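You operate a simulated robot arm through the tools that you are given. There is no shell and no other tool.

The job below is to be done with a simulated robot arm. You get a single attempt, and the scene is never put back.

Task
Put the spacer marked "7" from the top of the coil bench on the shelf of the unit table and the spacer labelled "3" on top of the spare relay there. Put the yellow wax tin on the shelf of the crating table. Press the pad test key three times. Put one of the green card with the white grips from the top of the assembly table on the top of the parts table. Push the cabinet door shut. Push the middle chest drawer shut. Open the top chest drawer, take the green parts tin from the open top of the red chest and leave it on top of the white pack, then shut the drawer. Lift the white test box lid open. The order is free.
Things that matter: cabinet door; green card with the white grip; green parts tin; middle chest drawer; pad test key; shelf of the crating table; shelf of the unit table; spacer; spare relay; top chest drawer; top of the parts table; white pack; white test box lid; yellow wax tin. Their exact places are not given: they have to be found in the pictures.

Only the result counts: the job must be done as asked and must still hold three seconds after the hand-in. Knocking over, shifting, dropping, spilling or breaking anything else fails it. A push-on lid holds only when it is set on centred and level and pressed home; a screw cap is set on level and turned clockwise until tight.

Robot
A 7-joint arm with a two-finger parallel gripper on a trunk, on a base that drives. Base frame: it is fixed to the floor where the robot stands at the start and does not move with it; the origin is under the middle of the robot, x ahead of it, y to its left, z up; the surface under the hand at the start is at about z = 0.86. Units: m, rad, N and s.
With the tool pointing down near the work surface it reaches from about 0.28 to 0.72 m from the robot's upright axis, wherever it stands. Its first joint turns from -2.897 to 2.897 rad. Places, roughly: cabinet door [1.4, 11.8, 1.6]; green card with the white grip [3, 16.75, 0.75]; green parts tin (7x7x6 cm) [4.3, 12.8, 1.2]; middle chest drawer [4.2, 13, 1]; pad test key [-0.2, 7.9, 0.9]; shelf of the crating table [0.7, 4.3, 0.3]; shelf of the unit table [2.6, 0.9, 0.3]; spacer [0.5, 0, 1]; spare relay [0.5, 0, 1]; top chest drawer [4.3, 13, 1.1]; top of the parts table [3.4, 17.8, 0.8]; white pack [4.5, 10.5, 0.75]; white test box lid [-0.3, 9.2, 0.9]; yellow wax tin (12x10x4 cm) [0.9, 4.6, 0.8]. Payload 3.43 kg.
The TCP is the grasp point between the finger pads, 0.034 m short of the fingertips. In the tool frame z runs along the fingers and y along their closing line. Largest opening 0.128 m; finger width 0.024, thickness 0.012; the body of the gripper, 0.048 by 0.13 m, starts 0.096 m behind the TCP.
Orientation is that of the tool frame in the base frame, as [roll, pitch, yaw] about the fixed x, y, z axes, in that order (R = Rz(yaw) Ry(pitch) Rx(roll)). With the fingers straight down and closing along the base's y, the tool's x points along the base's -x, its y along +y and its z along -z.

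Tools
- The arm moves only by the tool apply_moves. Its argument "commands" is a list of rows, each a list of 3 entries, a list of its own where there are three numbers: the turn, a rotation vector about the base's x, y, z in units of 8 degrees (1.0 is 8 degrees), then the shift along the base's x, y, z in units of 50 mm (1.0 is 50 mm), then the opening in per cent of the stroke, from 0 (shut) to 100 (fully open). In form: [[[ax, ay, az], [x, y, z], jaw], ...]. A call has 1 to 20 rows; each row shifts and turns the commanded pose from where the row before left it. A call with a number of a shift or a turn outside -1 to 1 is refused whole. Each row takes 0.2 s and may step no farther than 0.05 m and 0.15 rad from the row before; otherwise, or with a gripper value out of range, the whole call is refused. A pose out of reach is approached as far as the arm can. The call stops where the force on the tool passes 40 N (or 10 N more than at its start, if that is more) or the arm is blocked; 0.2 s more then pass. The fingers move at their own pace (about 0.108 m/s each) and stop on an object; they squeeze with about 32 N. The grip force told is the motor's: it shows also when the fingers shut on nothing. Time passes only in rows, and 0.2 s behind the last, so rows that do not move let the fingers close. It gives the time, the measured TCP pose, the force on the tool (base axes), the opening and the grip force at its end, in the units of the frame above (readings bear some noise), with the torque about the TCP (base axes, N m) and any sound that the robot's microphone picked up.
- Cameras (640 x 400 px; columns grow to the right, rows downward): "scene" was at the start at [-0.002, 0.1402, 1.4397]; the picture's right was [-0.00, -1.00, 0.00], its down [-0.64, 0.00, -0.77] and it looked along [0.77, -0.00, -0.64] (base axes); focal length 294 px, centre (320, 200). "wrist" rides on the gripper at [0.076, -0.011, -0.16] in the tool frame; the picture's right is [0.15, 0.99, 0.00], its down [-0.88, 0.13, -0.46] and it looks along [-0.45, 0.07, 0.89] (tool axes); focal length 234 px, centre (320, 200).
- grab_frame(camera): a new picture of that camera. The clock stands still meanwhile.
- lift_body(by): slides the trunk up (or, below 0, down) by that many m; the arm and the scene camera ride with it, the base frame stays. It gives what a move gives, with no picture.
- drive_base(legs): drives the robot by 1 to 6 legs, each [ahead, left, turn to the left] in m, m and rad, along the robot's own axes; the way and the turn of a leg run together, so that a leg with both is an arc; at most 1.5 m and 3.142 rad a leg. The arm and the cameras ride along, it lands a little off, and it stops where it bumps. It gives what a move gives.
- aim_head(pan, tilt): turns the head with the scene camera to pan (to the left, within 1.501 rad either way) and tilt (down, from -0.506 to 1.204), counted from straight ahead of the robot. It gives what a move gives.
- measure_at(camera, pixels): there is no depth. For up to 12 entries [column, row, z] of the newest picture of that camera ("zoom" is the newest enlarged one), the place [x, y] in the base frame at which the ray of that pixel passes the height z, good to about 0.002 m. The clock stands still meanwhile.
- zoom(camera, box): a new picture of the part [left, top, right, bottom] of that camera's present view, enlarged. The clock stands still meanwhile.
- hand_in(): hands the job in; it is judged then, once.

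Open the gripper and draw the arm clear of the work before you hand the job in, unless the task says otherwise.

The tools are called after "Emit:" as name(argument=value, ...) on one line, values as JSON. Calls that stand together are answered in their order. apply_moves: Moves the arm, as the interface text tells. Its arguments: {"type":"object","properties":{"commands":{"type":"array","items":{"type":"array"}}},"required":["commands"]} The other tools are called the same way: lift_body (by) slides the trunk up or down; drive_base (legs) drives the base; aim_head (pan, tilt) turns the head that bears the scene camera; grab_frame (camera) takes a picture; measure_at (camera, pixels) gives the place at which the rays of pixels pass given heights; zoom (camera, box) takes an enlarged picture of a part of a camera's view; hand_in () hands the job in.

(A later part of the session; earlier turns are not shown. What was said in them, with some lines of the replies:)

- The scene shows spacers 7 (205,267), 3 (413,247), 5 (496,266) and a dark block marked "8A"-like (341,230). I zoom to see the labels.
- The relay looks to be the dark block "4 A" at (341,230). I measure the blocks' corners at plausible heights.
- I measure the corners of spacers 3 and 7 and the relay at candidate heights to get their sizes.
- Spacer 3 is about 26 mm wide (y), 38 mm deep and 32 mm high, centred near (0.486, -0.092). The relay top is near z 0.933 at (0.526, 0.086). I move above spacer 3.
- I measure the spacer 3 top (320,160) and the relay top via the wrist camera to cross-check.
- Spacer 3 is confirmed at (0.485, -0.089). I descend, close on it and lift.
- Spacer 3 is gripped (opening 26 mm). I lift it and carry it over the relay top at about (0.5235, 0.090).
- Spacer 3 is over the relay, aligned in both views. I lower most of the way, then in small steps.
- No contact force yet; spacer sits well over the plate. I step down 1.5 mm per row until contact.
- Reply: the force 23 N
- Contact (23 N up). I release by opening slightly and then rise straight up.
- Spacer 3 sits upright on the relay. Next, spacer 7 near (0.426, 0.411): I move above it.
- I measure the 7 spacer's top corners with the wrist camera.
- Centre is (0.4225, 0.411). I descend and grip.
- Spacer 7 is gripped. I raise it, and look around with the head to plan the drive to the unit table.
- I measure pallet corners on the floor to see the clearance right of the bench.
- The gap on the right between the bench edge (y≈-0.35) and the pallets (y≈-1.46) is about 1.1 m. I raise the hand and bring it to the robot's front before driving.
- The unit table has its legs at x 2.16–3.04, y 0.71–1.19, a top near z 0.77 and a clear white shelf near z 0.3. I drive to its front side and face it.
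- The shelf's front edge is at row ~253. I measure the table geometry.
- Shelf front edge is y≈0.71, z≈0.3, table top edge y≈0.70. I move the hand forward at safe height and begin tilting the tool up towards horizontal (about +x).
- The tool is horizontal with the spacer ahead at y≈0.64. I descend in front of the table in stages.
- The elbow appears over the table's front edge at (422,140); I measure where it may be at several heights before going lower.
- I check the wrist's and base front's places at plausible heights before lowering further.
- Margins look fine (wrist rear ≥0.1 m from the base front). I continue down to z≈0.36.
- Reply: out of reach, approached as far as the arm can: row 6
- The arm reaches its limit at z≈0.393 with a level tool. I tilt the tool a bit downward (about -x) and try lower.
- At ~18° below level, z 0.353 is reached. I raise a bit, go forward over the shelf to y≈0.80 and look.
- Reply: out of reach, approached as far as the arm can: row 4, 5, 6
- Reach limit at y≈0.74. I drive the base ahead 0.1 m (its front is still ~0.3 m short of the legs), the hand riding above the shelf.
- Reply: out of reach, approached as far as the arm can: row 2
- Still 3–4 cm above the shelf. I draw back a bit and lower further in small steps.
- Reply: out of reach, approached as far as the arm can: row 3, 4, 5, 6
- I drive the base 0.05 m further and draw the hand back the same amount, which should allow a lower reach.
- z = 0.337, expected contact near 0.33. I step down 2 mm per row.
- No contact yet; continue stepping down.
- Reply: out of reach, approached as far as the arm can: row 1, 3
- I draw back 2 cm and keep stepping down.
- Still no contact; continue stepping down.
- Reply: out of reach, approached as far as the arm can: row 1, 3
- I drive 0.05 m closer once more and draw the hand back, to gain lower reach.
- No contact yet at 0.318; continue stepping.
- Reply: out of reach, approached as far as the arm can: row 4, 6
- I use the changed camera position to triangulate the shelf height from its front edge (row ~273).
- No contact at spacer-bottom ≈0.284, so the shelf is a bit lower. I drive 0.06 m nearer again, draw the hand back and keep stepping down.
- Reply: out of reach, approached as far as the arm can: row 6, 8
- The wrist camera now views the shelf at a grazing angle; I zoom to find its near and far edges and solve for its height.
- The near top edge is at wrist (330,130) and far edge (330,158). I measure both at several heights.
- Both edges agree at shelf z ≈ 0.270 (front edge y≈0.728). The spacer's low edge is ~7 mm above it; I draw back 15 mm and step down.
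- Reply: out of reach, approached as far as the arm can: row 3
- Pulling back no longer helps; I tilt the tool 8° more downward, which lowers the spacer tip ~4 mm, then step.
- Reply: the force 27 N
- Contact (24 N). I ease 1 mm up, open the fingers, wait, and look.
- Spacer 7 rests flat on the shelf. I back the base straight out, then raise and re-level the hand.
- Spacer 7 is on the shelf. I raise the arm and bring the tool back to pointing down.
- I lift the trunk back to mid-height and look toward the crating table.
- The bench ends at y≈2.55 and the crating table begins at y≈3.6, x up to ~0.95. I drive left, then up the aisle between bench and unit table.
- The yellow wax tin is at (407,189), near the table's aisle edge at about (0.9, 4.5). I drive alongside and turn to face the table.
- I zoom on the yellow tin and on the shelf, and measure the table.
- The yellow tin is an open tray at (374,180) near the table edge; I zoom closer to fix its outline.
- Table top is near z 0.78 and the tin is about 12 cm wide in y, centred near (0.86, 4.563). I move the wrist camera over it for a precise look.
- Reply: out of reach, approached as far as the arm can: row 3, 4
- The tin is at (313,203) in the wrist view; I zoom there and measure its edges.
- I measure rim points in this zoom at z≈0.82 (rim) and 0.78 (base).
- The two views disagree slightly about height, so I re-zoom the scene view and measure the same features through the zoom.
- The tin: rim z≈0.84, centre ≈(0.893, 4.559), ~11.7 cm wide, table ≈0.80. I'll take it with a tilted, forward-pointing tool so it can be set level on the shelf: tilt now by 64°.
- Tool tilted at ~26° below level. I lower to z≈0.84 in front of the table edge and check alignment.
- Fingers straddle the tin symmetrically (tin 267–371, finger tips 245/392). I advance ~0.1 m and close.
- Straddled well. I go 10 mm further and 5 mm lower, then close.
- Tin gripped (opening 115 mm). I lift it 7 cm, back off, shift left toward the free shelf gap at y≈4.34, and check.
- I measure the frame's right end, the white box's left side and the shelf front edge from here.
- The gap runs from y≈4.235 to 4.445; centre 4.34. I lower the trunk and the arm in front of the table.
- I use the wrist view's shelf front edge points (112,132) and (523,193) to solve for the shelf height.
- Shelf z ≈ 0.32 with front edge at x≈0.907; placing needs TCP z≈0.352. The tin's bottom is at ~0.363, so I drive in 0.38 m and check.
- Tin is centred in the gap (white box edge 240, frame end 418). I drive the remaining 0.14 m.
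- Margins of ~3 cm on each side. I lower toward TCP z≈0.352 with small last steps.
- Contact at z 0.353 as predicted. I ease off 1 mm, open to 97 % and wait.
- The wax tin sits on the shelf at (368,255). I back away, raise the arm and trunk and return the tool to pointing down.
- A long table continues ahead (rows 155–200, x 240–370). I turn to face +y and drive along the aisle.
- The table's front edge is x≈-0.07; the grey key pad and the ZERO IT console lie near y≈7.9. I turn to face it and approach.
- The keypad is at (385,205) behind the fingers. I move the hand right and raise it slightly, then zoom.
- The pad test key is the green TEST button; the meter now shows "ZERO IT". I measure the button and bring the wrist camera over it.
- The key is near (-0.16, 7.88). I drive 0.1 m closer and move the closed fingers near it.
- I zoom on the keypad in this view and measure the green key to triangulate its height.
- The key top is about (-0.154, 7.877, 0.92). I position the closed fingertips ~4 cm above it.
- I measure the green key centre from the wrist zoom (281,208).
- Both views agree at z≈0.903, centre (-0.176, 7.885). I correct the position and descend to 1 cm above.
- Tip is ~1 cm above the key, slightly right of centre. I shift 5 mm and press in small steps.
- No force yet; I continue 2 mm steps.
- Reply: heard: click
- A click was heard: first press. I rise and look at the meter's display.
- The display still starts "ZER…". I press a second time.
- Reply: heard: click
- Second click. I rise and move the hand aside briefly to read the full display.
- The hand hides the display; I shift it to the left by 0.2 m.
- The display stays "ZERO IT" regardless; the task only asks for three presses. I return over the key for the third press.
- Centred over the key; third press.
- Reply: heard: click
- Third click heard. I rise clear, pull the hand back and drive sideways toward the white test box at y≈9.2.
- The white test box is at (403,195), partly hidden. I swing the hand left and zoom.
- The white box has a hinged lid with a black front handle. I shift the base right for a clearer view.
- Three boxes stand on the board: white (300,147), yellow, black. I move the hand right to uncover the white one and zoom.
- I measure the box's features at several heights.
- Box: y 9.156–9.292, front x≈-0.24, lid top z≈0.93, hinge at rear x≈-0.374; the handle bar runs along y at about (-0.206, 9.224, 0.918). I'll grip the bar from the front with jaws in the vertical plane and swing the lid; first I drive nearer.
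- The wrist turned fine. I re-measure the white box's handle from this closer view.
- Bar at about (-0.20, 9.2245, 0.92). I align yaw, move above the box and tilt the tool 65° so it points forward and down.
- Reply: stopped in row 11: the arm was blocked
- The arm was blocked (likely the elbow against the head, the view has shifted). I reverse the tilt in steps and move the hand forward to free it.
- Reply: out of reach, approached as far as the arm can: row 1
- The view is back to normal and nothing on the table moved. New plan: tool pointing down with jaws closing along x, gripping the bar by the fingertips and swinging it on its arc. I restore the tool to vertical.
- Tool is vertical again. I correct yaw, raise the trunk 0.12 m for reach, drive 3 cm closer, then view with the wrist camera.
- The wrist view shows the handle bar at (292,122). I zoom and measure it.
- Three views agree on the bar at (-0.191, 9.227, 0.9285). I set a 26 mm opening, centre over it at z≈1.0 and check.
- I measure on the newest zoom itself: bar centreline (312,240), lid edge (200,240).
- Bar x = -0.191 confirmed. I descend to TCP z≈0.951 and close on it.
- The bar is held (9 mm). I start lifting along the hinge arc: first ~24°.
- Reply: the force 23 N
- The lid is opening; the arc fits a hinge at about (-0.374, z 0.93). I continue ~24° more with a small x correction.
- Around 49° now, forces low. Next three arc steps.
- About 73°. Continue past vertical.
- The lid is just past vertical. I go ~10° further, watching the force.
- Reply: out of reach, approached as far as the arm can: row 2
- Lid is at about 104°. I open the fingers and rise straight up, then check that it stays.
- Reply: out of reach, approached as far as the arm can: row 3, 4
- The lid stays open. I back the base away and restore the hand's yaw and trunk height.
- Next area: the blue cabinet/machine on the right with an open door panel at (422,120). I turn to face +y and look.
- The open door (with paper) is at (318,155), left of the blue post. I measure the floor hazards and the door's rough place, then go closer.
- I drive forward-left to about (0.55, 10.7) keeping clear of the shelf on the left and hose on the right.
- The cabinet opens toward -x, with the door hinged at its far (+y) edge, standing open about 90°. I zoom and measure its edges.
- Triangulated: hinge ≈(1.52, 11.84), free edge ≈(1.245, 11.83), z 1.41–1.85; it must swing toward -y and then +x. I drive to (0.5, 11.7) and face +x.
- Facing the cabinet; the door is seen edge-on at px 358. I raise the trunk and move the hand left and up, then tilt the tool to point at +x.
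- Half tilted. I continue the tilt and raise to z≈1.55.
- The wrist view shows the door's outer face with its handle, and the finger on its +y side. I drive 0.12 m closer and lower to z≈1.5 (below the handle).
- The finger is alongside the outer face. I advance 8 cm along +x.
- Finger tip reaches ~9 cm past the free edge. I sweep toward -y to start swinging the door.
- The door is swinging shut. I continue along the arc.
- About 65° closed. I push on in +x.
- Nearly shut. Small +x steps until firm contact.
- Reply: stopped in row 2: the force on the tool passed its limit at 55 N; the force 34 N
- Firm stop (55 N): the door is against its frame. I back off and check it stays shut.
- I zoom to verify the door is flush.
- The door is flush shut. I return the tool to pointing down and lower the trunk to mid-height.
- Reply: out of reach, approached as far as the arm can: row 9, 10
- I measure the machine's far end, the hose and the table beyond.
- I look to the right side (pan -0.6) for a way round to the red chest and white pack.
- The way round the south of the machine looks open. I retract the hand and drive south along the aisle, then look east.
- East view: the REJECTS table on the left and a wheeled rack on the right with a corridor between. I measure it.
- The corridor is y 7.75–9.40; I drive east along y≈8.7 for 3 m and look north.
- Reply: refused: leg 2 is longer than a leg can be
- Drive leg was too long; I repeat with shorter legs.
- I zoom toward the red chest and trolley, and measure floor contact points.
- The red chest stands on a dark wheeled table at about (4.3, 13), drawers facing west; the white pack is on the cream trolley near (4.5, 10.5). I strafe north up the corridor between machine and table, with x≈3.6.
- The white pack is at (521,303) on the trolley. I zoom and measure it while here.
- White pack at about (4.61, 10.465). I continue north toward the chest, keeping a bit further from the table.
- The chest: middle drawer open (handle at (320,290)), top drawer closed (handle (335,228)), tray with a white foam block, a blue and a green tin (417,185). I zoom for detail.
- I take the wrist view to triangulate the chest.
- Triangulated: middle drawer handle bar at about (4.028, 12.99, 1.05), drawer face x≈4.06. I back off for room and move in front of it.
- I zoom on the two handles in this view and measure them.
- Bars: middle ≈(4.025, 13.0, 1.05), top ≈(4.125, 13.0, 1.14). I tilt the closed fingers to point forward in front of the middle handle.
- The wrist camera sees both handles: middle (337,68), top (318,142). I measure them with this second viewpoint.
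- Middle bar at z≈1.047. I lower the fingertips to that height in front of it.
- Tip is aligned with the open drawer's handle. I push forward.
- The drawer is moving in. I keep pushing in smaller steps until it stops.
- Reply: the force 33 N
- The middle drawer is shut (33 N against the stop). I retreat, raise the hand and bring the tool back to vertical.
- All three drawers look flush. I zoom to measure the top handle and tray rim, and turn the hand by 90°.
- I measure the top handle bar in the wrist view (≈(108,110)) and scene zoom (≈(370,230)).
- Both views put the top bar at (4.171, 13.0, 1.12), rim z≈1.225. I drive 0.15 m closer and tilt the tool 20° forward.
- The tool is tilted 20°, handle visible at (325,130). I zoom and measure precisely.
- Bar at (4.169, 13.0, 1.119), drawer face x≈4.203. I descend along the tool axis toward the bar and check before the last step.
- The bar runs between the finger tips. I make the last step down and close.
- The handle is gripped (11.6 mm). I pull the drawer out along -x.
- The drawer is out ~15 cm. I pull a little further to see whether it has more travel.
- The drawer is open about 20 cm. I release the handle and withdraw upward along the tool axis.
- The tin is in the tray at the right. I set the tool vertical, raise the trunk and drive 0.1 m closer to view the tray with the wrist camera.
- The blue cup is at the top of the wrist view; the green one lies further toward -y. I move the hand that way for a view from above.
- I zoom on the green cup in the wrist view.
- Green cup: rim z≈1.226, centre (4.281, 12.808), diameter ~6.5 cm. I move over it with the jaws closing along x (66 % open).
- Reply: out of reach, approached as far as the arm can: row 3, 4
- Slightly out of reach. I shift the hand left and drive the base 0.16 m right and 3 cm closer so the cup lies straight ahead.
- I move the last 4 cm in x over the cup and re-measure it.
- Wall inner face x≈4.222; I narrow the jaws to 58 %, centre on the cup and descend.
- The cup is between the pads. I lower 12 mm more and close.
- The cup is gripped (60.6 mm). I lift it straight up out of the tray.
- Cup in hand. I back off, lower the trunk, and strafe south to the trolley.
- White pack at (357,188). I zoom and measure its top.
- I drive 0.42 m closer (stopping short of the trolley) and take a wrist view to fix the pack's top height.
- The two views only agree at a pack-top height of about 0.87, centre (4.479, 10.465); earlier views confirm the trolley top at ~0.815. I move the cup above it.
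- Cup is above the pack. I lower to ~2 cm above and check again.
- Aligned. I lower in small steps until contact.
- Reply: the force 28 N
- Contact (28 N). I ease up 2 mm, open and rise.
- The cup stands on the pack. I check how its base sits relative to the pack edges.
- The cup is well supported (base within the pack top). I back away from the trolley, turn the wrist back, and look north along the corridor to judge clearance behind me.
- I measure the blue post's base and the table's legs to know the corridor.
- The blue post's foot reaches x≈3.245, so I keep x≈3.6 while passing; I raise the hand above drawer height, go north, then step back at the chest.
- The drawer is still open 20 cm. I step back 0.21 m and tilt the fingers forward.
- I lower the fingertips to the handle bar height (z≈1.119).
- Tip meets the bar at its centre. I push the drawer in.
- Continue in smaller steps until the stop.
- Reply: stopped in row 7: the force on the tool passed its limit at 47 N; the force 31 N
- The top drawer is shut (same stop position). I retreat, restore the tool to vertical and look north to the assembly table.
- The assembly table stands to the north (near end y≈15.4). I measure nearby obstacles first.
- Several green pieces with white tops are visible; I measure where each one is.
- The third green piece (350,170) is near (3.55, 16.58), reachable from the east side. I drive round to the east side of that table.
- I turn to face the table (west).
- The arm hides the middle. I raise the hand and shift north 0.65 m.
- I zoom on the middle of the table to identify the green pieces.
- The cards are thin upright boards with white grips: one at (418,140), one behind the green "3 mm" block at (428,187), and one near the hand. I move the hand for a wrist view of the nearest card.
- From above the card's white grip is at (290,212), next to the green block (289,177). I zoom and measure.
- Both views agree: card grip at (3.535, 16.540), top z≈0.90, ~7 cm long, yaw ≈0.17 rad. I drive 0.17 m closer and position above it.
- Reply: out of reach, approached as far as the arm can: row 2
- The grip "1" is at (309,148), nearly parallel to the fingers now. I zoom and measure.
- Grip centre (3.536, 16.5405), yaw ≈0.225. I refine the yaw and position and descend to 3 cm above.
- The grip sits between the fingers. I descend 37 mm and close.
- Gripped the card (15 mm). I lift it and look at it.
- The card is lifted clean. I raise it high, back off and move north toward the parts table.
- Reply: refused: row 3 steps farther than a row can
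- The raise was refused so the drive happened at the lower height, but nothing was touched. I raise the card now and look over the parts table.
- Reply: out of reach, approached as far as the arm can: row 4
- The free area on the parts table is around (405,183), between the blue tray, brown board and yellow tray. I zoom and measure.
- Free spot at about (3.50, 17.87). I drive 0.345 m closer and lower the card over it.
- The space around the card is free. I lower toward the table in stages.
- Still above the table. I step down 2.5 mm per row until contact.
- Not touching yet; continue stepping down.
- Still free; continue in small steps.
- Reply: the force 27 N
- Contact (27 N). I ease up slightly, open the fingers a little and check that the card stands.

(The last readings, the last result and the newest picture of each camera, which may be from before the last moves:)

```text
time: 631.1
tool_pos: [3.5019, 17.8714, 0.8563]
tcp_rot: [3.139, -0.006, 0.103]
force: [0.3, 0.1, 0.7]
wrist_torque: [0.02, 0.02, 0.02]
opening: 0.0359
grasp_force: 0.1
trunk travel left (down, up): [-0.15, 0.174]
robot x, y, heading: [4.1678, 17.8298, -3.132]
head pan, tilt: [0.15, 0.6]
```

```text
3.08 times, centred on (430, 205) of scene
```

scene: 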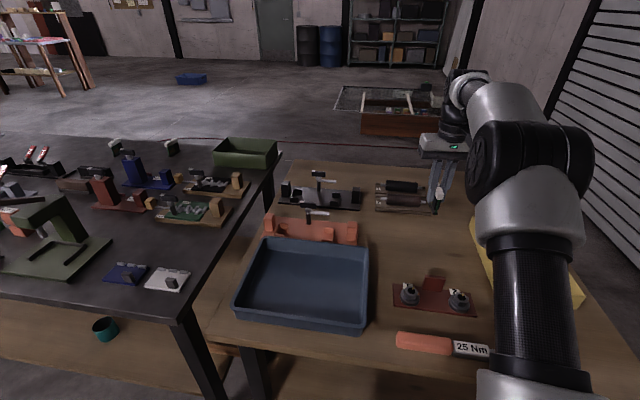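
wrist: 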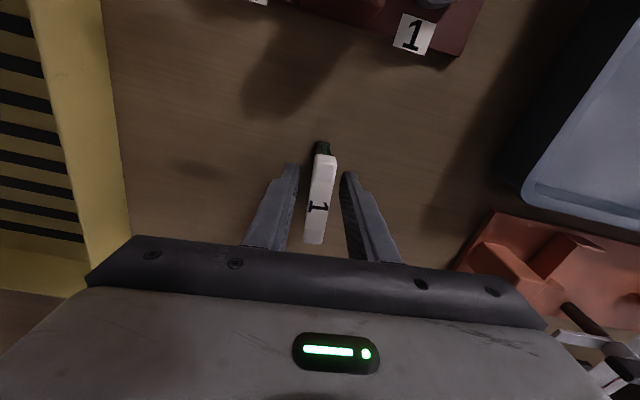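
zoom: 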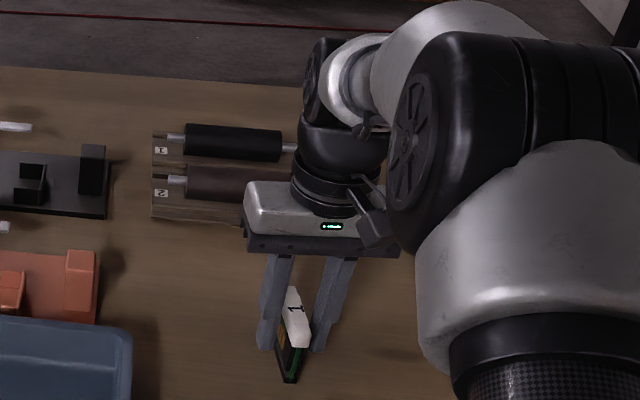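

The card stands upright on the parts table. I rise straight up, retreat and check.

Emit:
apply_moves(commands=[[[0, 0, 0], [0, 0, 0.3], 28], [[0, 0, 0], [0, 0, 0.8], 28], [[0, 0, 0], [0, 0, 0.9], 28], [[0, 0, 0], [0, 0, 0.9], 28], [[0, 0, 0], [0, 0, 0.9], 28], [[0, 0, 0], [0.3, 0, 0.8], 28], [[0, 0, 0], [0.8, 0, 0], 28], [[0, 0, 0], [0, 0, 0], 28]])

Emit:
drive_base(legs=[[-0.35, 0, 0]])

Emit:
grab_frame(camera="scene")

Emit:
zoom(camera="scene", box=[270, 120, 530, 260])

```text
time: 632.9
tool_pos: [3.5581, 17.8705, 1.0878]
tcp_rot: [3.14, -0.003, 0.104]
force: [0.3, -0.3, 0.4]
wrist_torque: [0.05, 0.03, -0.03]
opening: 0.0358
grasp_force: 0.0
trunk travel left (down, up): [-0.15, 0.174]
robot x, y, heading: [4.1697, 17.8335, -3.133]
head pan, tilt: [0.15, 0.6]
```

```text
time: 635.2
tool_pos: [3.9126, 17.8755, 1.0864]
tcp_rot: [3.138, -0.004, 0.099]
force: [-0.4, 0.2, 0.9]
wrist_torque: [-0.01, 0.03, -0.02]
opening: 0.0356
grasp_force: 0.2
trunk travel left (down, up): [-0.15, 0.174]
robot x, y, heading: [4.5218, 17.8353, -3.132]
head pan, tilt: [0.15, 0.6]
```

```text
taken
```

scene: 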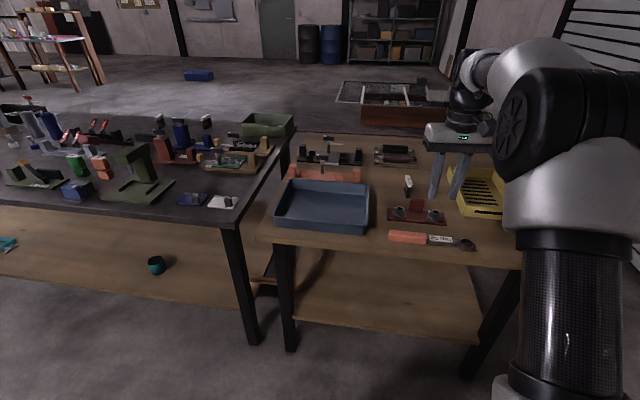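

```text
2.46 times, centred on (400, 190) of scene
```

zoom: 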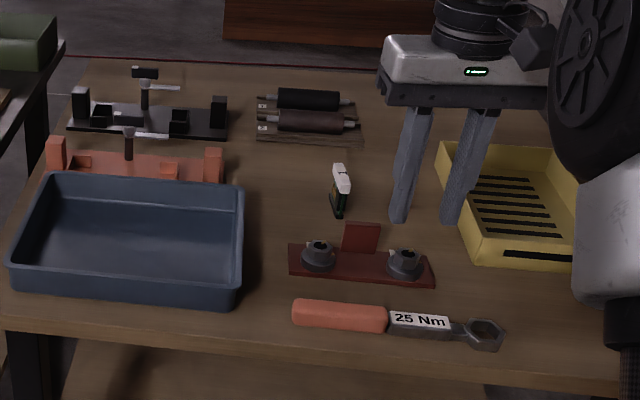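

The card stands clear on the parts table. As a last check I back off and drive south to look at the chest drawers again.

Emit:
drive_base(legs=[[-0.2, 0, 0], [0, 1.45, 0], [0, 1.45, 0]])

Emit:
aim_head(pan=1.3, tilt=0.3)

Emit:
grab_frame(camera="scene")

```text
time: 664.5
tool_pos: [4.1515, 14.9294, 1.0869]
tcp_rot: [3.139, -0.001, 0.126]
force: [-0.2, 1.2, -0.3]
wrist_torque: [-0.03, 0.0, -0.01]
opening: 0.0354
grasp_force: 0.0
trunk travel left (down, up): [-0.15, 0.174]
robot x, y, heading: [4.7645, 14.9067, -3.11]
head pan, tilt: [0.15, 0.6]
```

```text
time: 665.9
tool_pos: [4.1502, 14.9301, 1.0865]
tcp_rot: [3.14, -0.005, 0.125]
force: [-0.1, -0.4, -0.2]
wrist_torque: [-0.01, 0.01, 0.02]
opening: 0.0357
grasp_force: 0.0
trunk travel left (down, up): [-0.15, 0.174]
robot x, y, heading: [4.7628, 14.9028, -3.107]
head pan, tilt: [1.3, 0.3]
```

```text
taken
```

scene: 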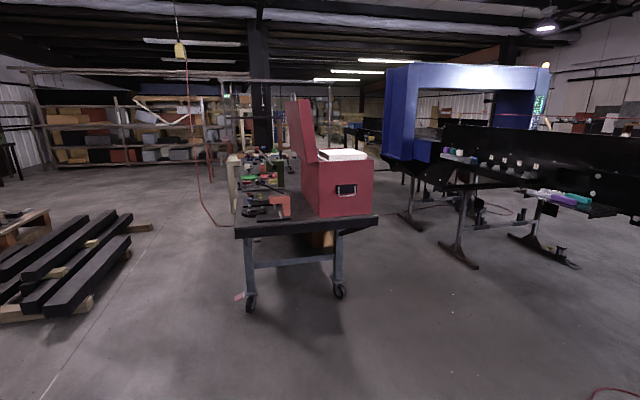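

Emit:
zoom(camera="scene", box=[220, 80, 420, 250])

```text
2.35 times, centred on (320, 165) of scene
```

zoom: 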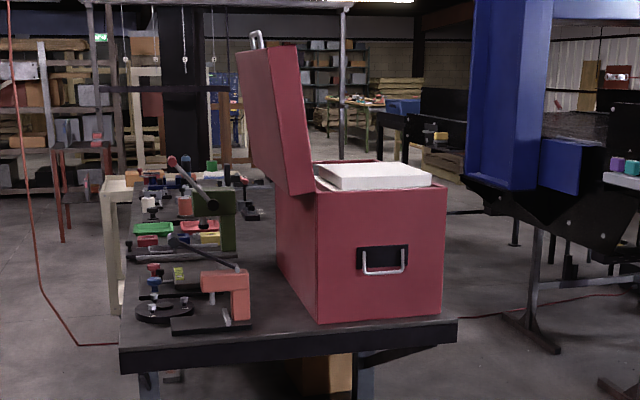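

No drawer protrudes from the chest front; everything is in place. I open the gripper fully (the arm is already clear of the work).

Emit:
apply_moves(commands=[[[0, 0, 0], [0.5, 0, 0.3], 100], [[0, 0, 0], [0, 0, 0], 100], [[0, 0, 0], [0, 0, 0], 100]])

```text
time: 666.7
tool_pos: [4.1762, 14.9296, 1.1015]
tcp_rot: [3.14, -0.003, 0.126]
force: [0.0, 0.0, 0.6]
wrist_torque: [-0.02, -0.01, -0.01]
opening: 0.1281
grasp_force: 0.0
trunk travel left (down, up): [-0.15, 0.174]
robot x, y, heading: [4.7618, 14.9085, -3.107]
head pan, tilt: [1.3, 0.3]
```

All parts of the job are done, the gripper is open and the arm is clear, so I hand the job in.

Emit:
hand_in()

```text
The job is handed in.
```

I worked through every part of the job and handed it in. I don't have the judge's verdict yet.

- **Spacers:** spacer 7 is on the shelf of the unit table. It lies on its side, because the arm had to reach in almost level. Spacer 3 stands on the spare relay on the coil bench.
- **Wax tin:** the yellow tin is on the shelf of the crating table, between the wooden frame and the white box.
- **Pad test key:** I pressed the green TEST key three times and heard a click each time. The meter showed "ZERO IT" before the presses and still showed it after the second; I did not check after the third. I left the ZERO key alone because the task did not ask for it.
- **Green card:** card "1" from the assembly table stands upright on the parts table.
- **Cabinet door:** it is shut; I pushed it until it stopped against its frame.
- **Chest:** I pushed the middle drawer shut. I pulled the top drawer out about 20 cm, moved the green tin onto the white pack, then pushed the drawer shut. A last look from the side showed no drawer sticking out.
- **White test box:** the lid is open past vertical and stayed there when I let go.

Three things to know about the run:

- **Self-contact:** on the first try at the test box lid the arm was blocked, probably against the robot's own head. I backed it out and saw nothing moved.
- **Low pass:** I drove the card along the edge of the assembly table lower than planned, because a lift command had been refused. The force readings stayed normal and nothing looked shifted.
- **Floor cables:** I drove across red cables or hoses on the floor without bumping anything.
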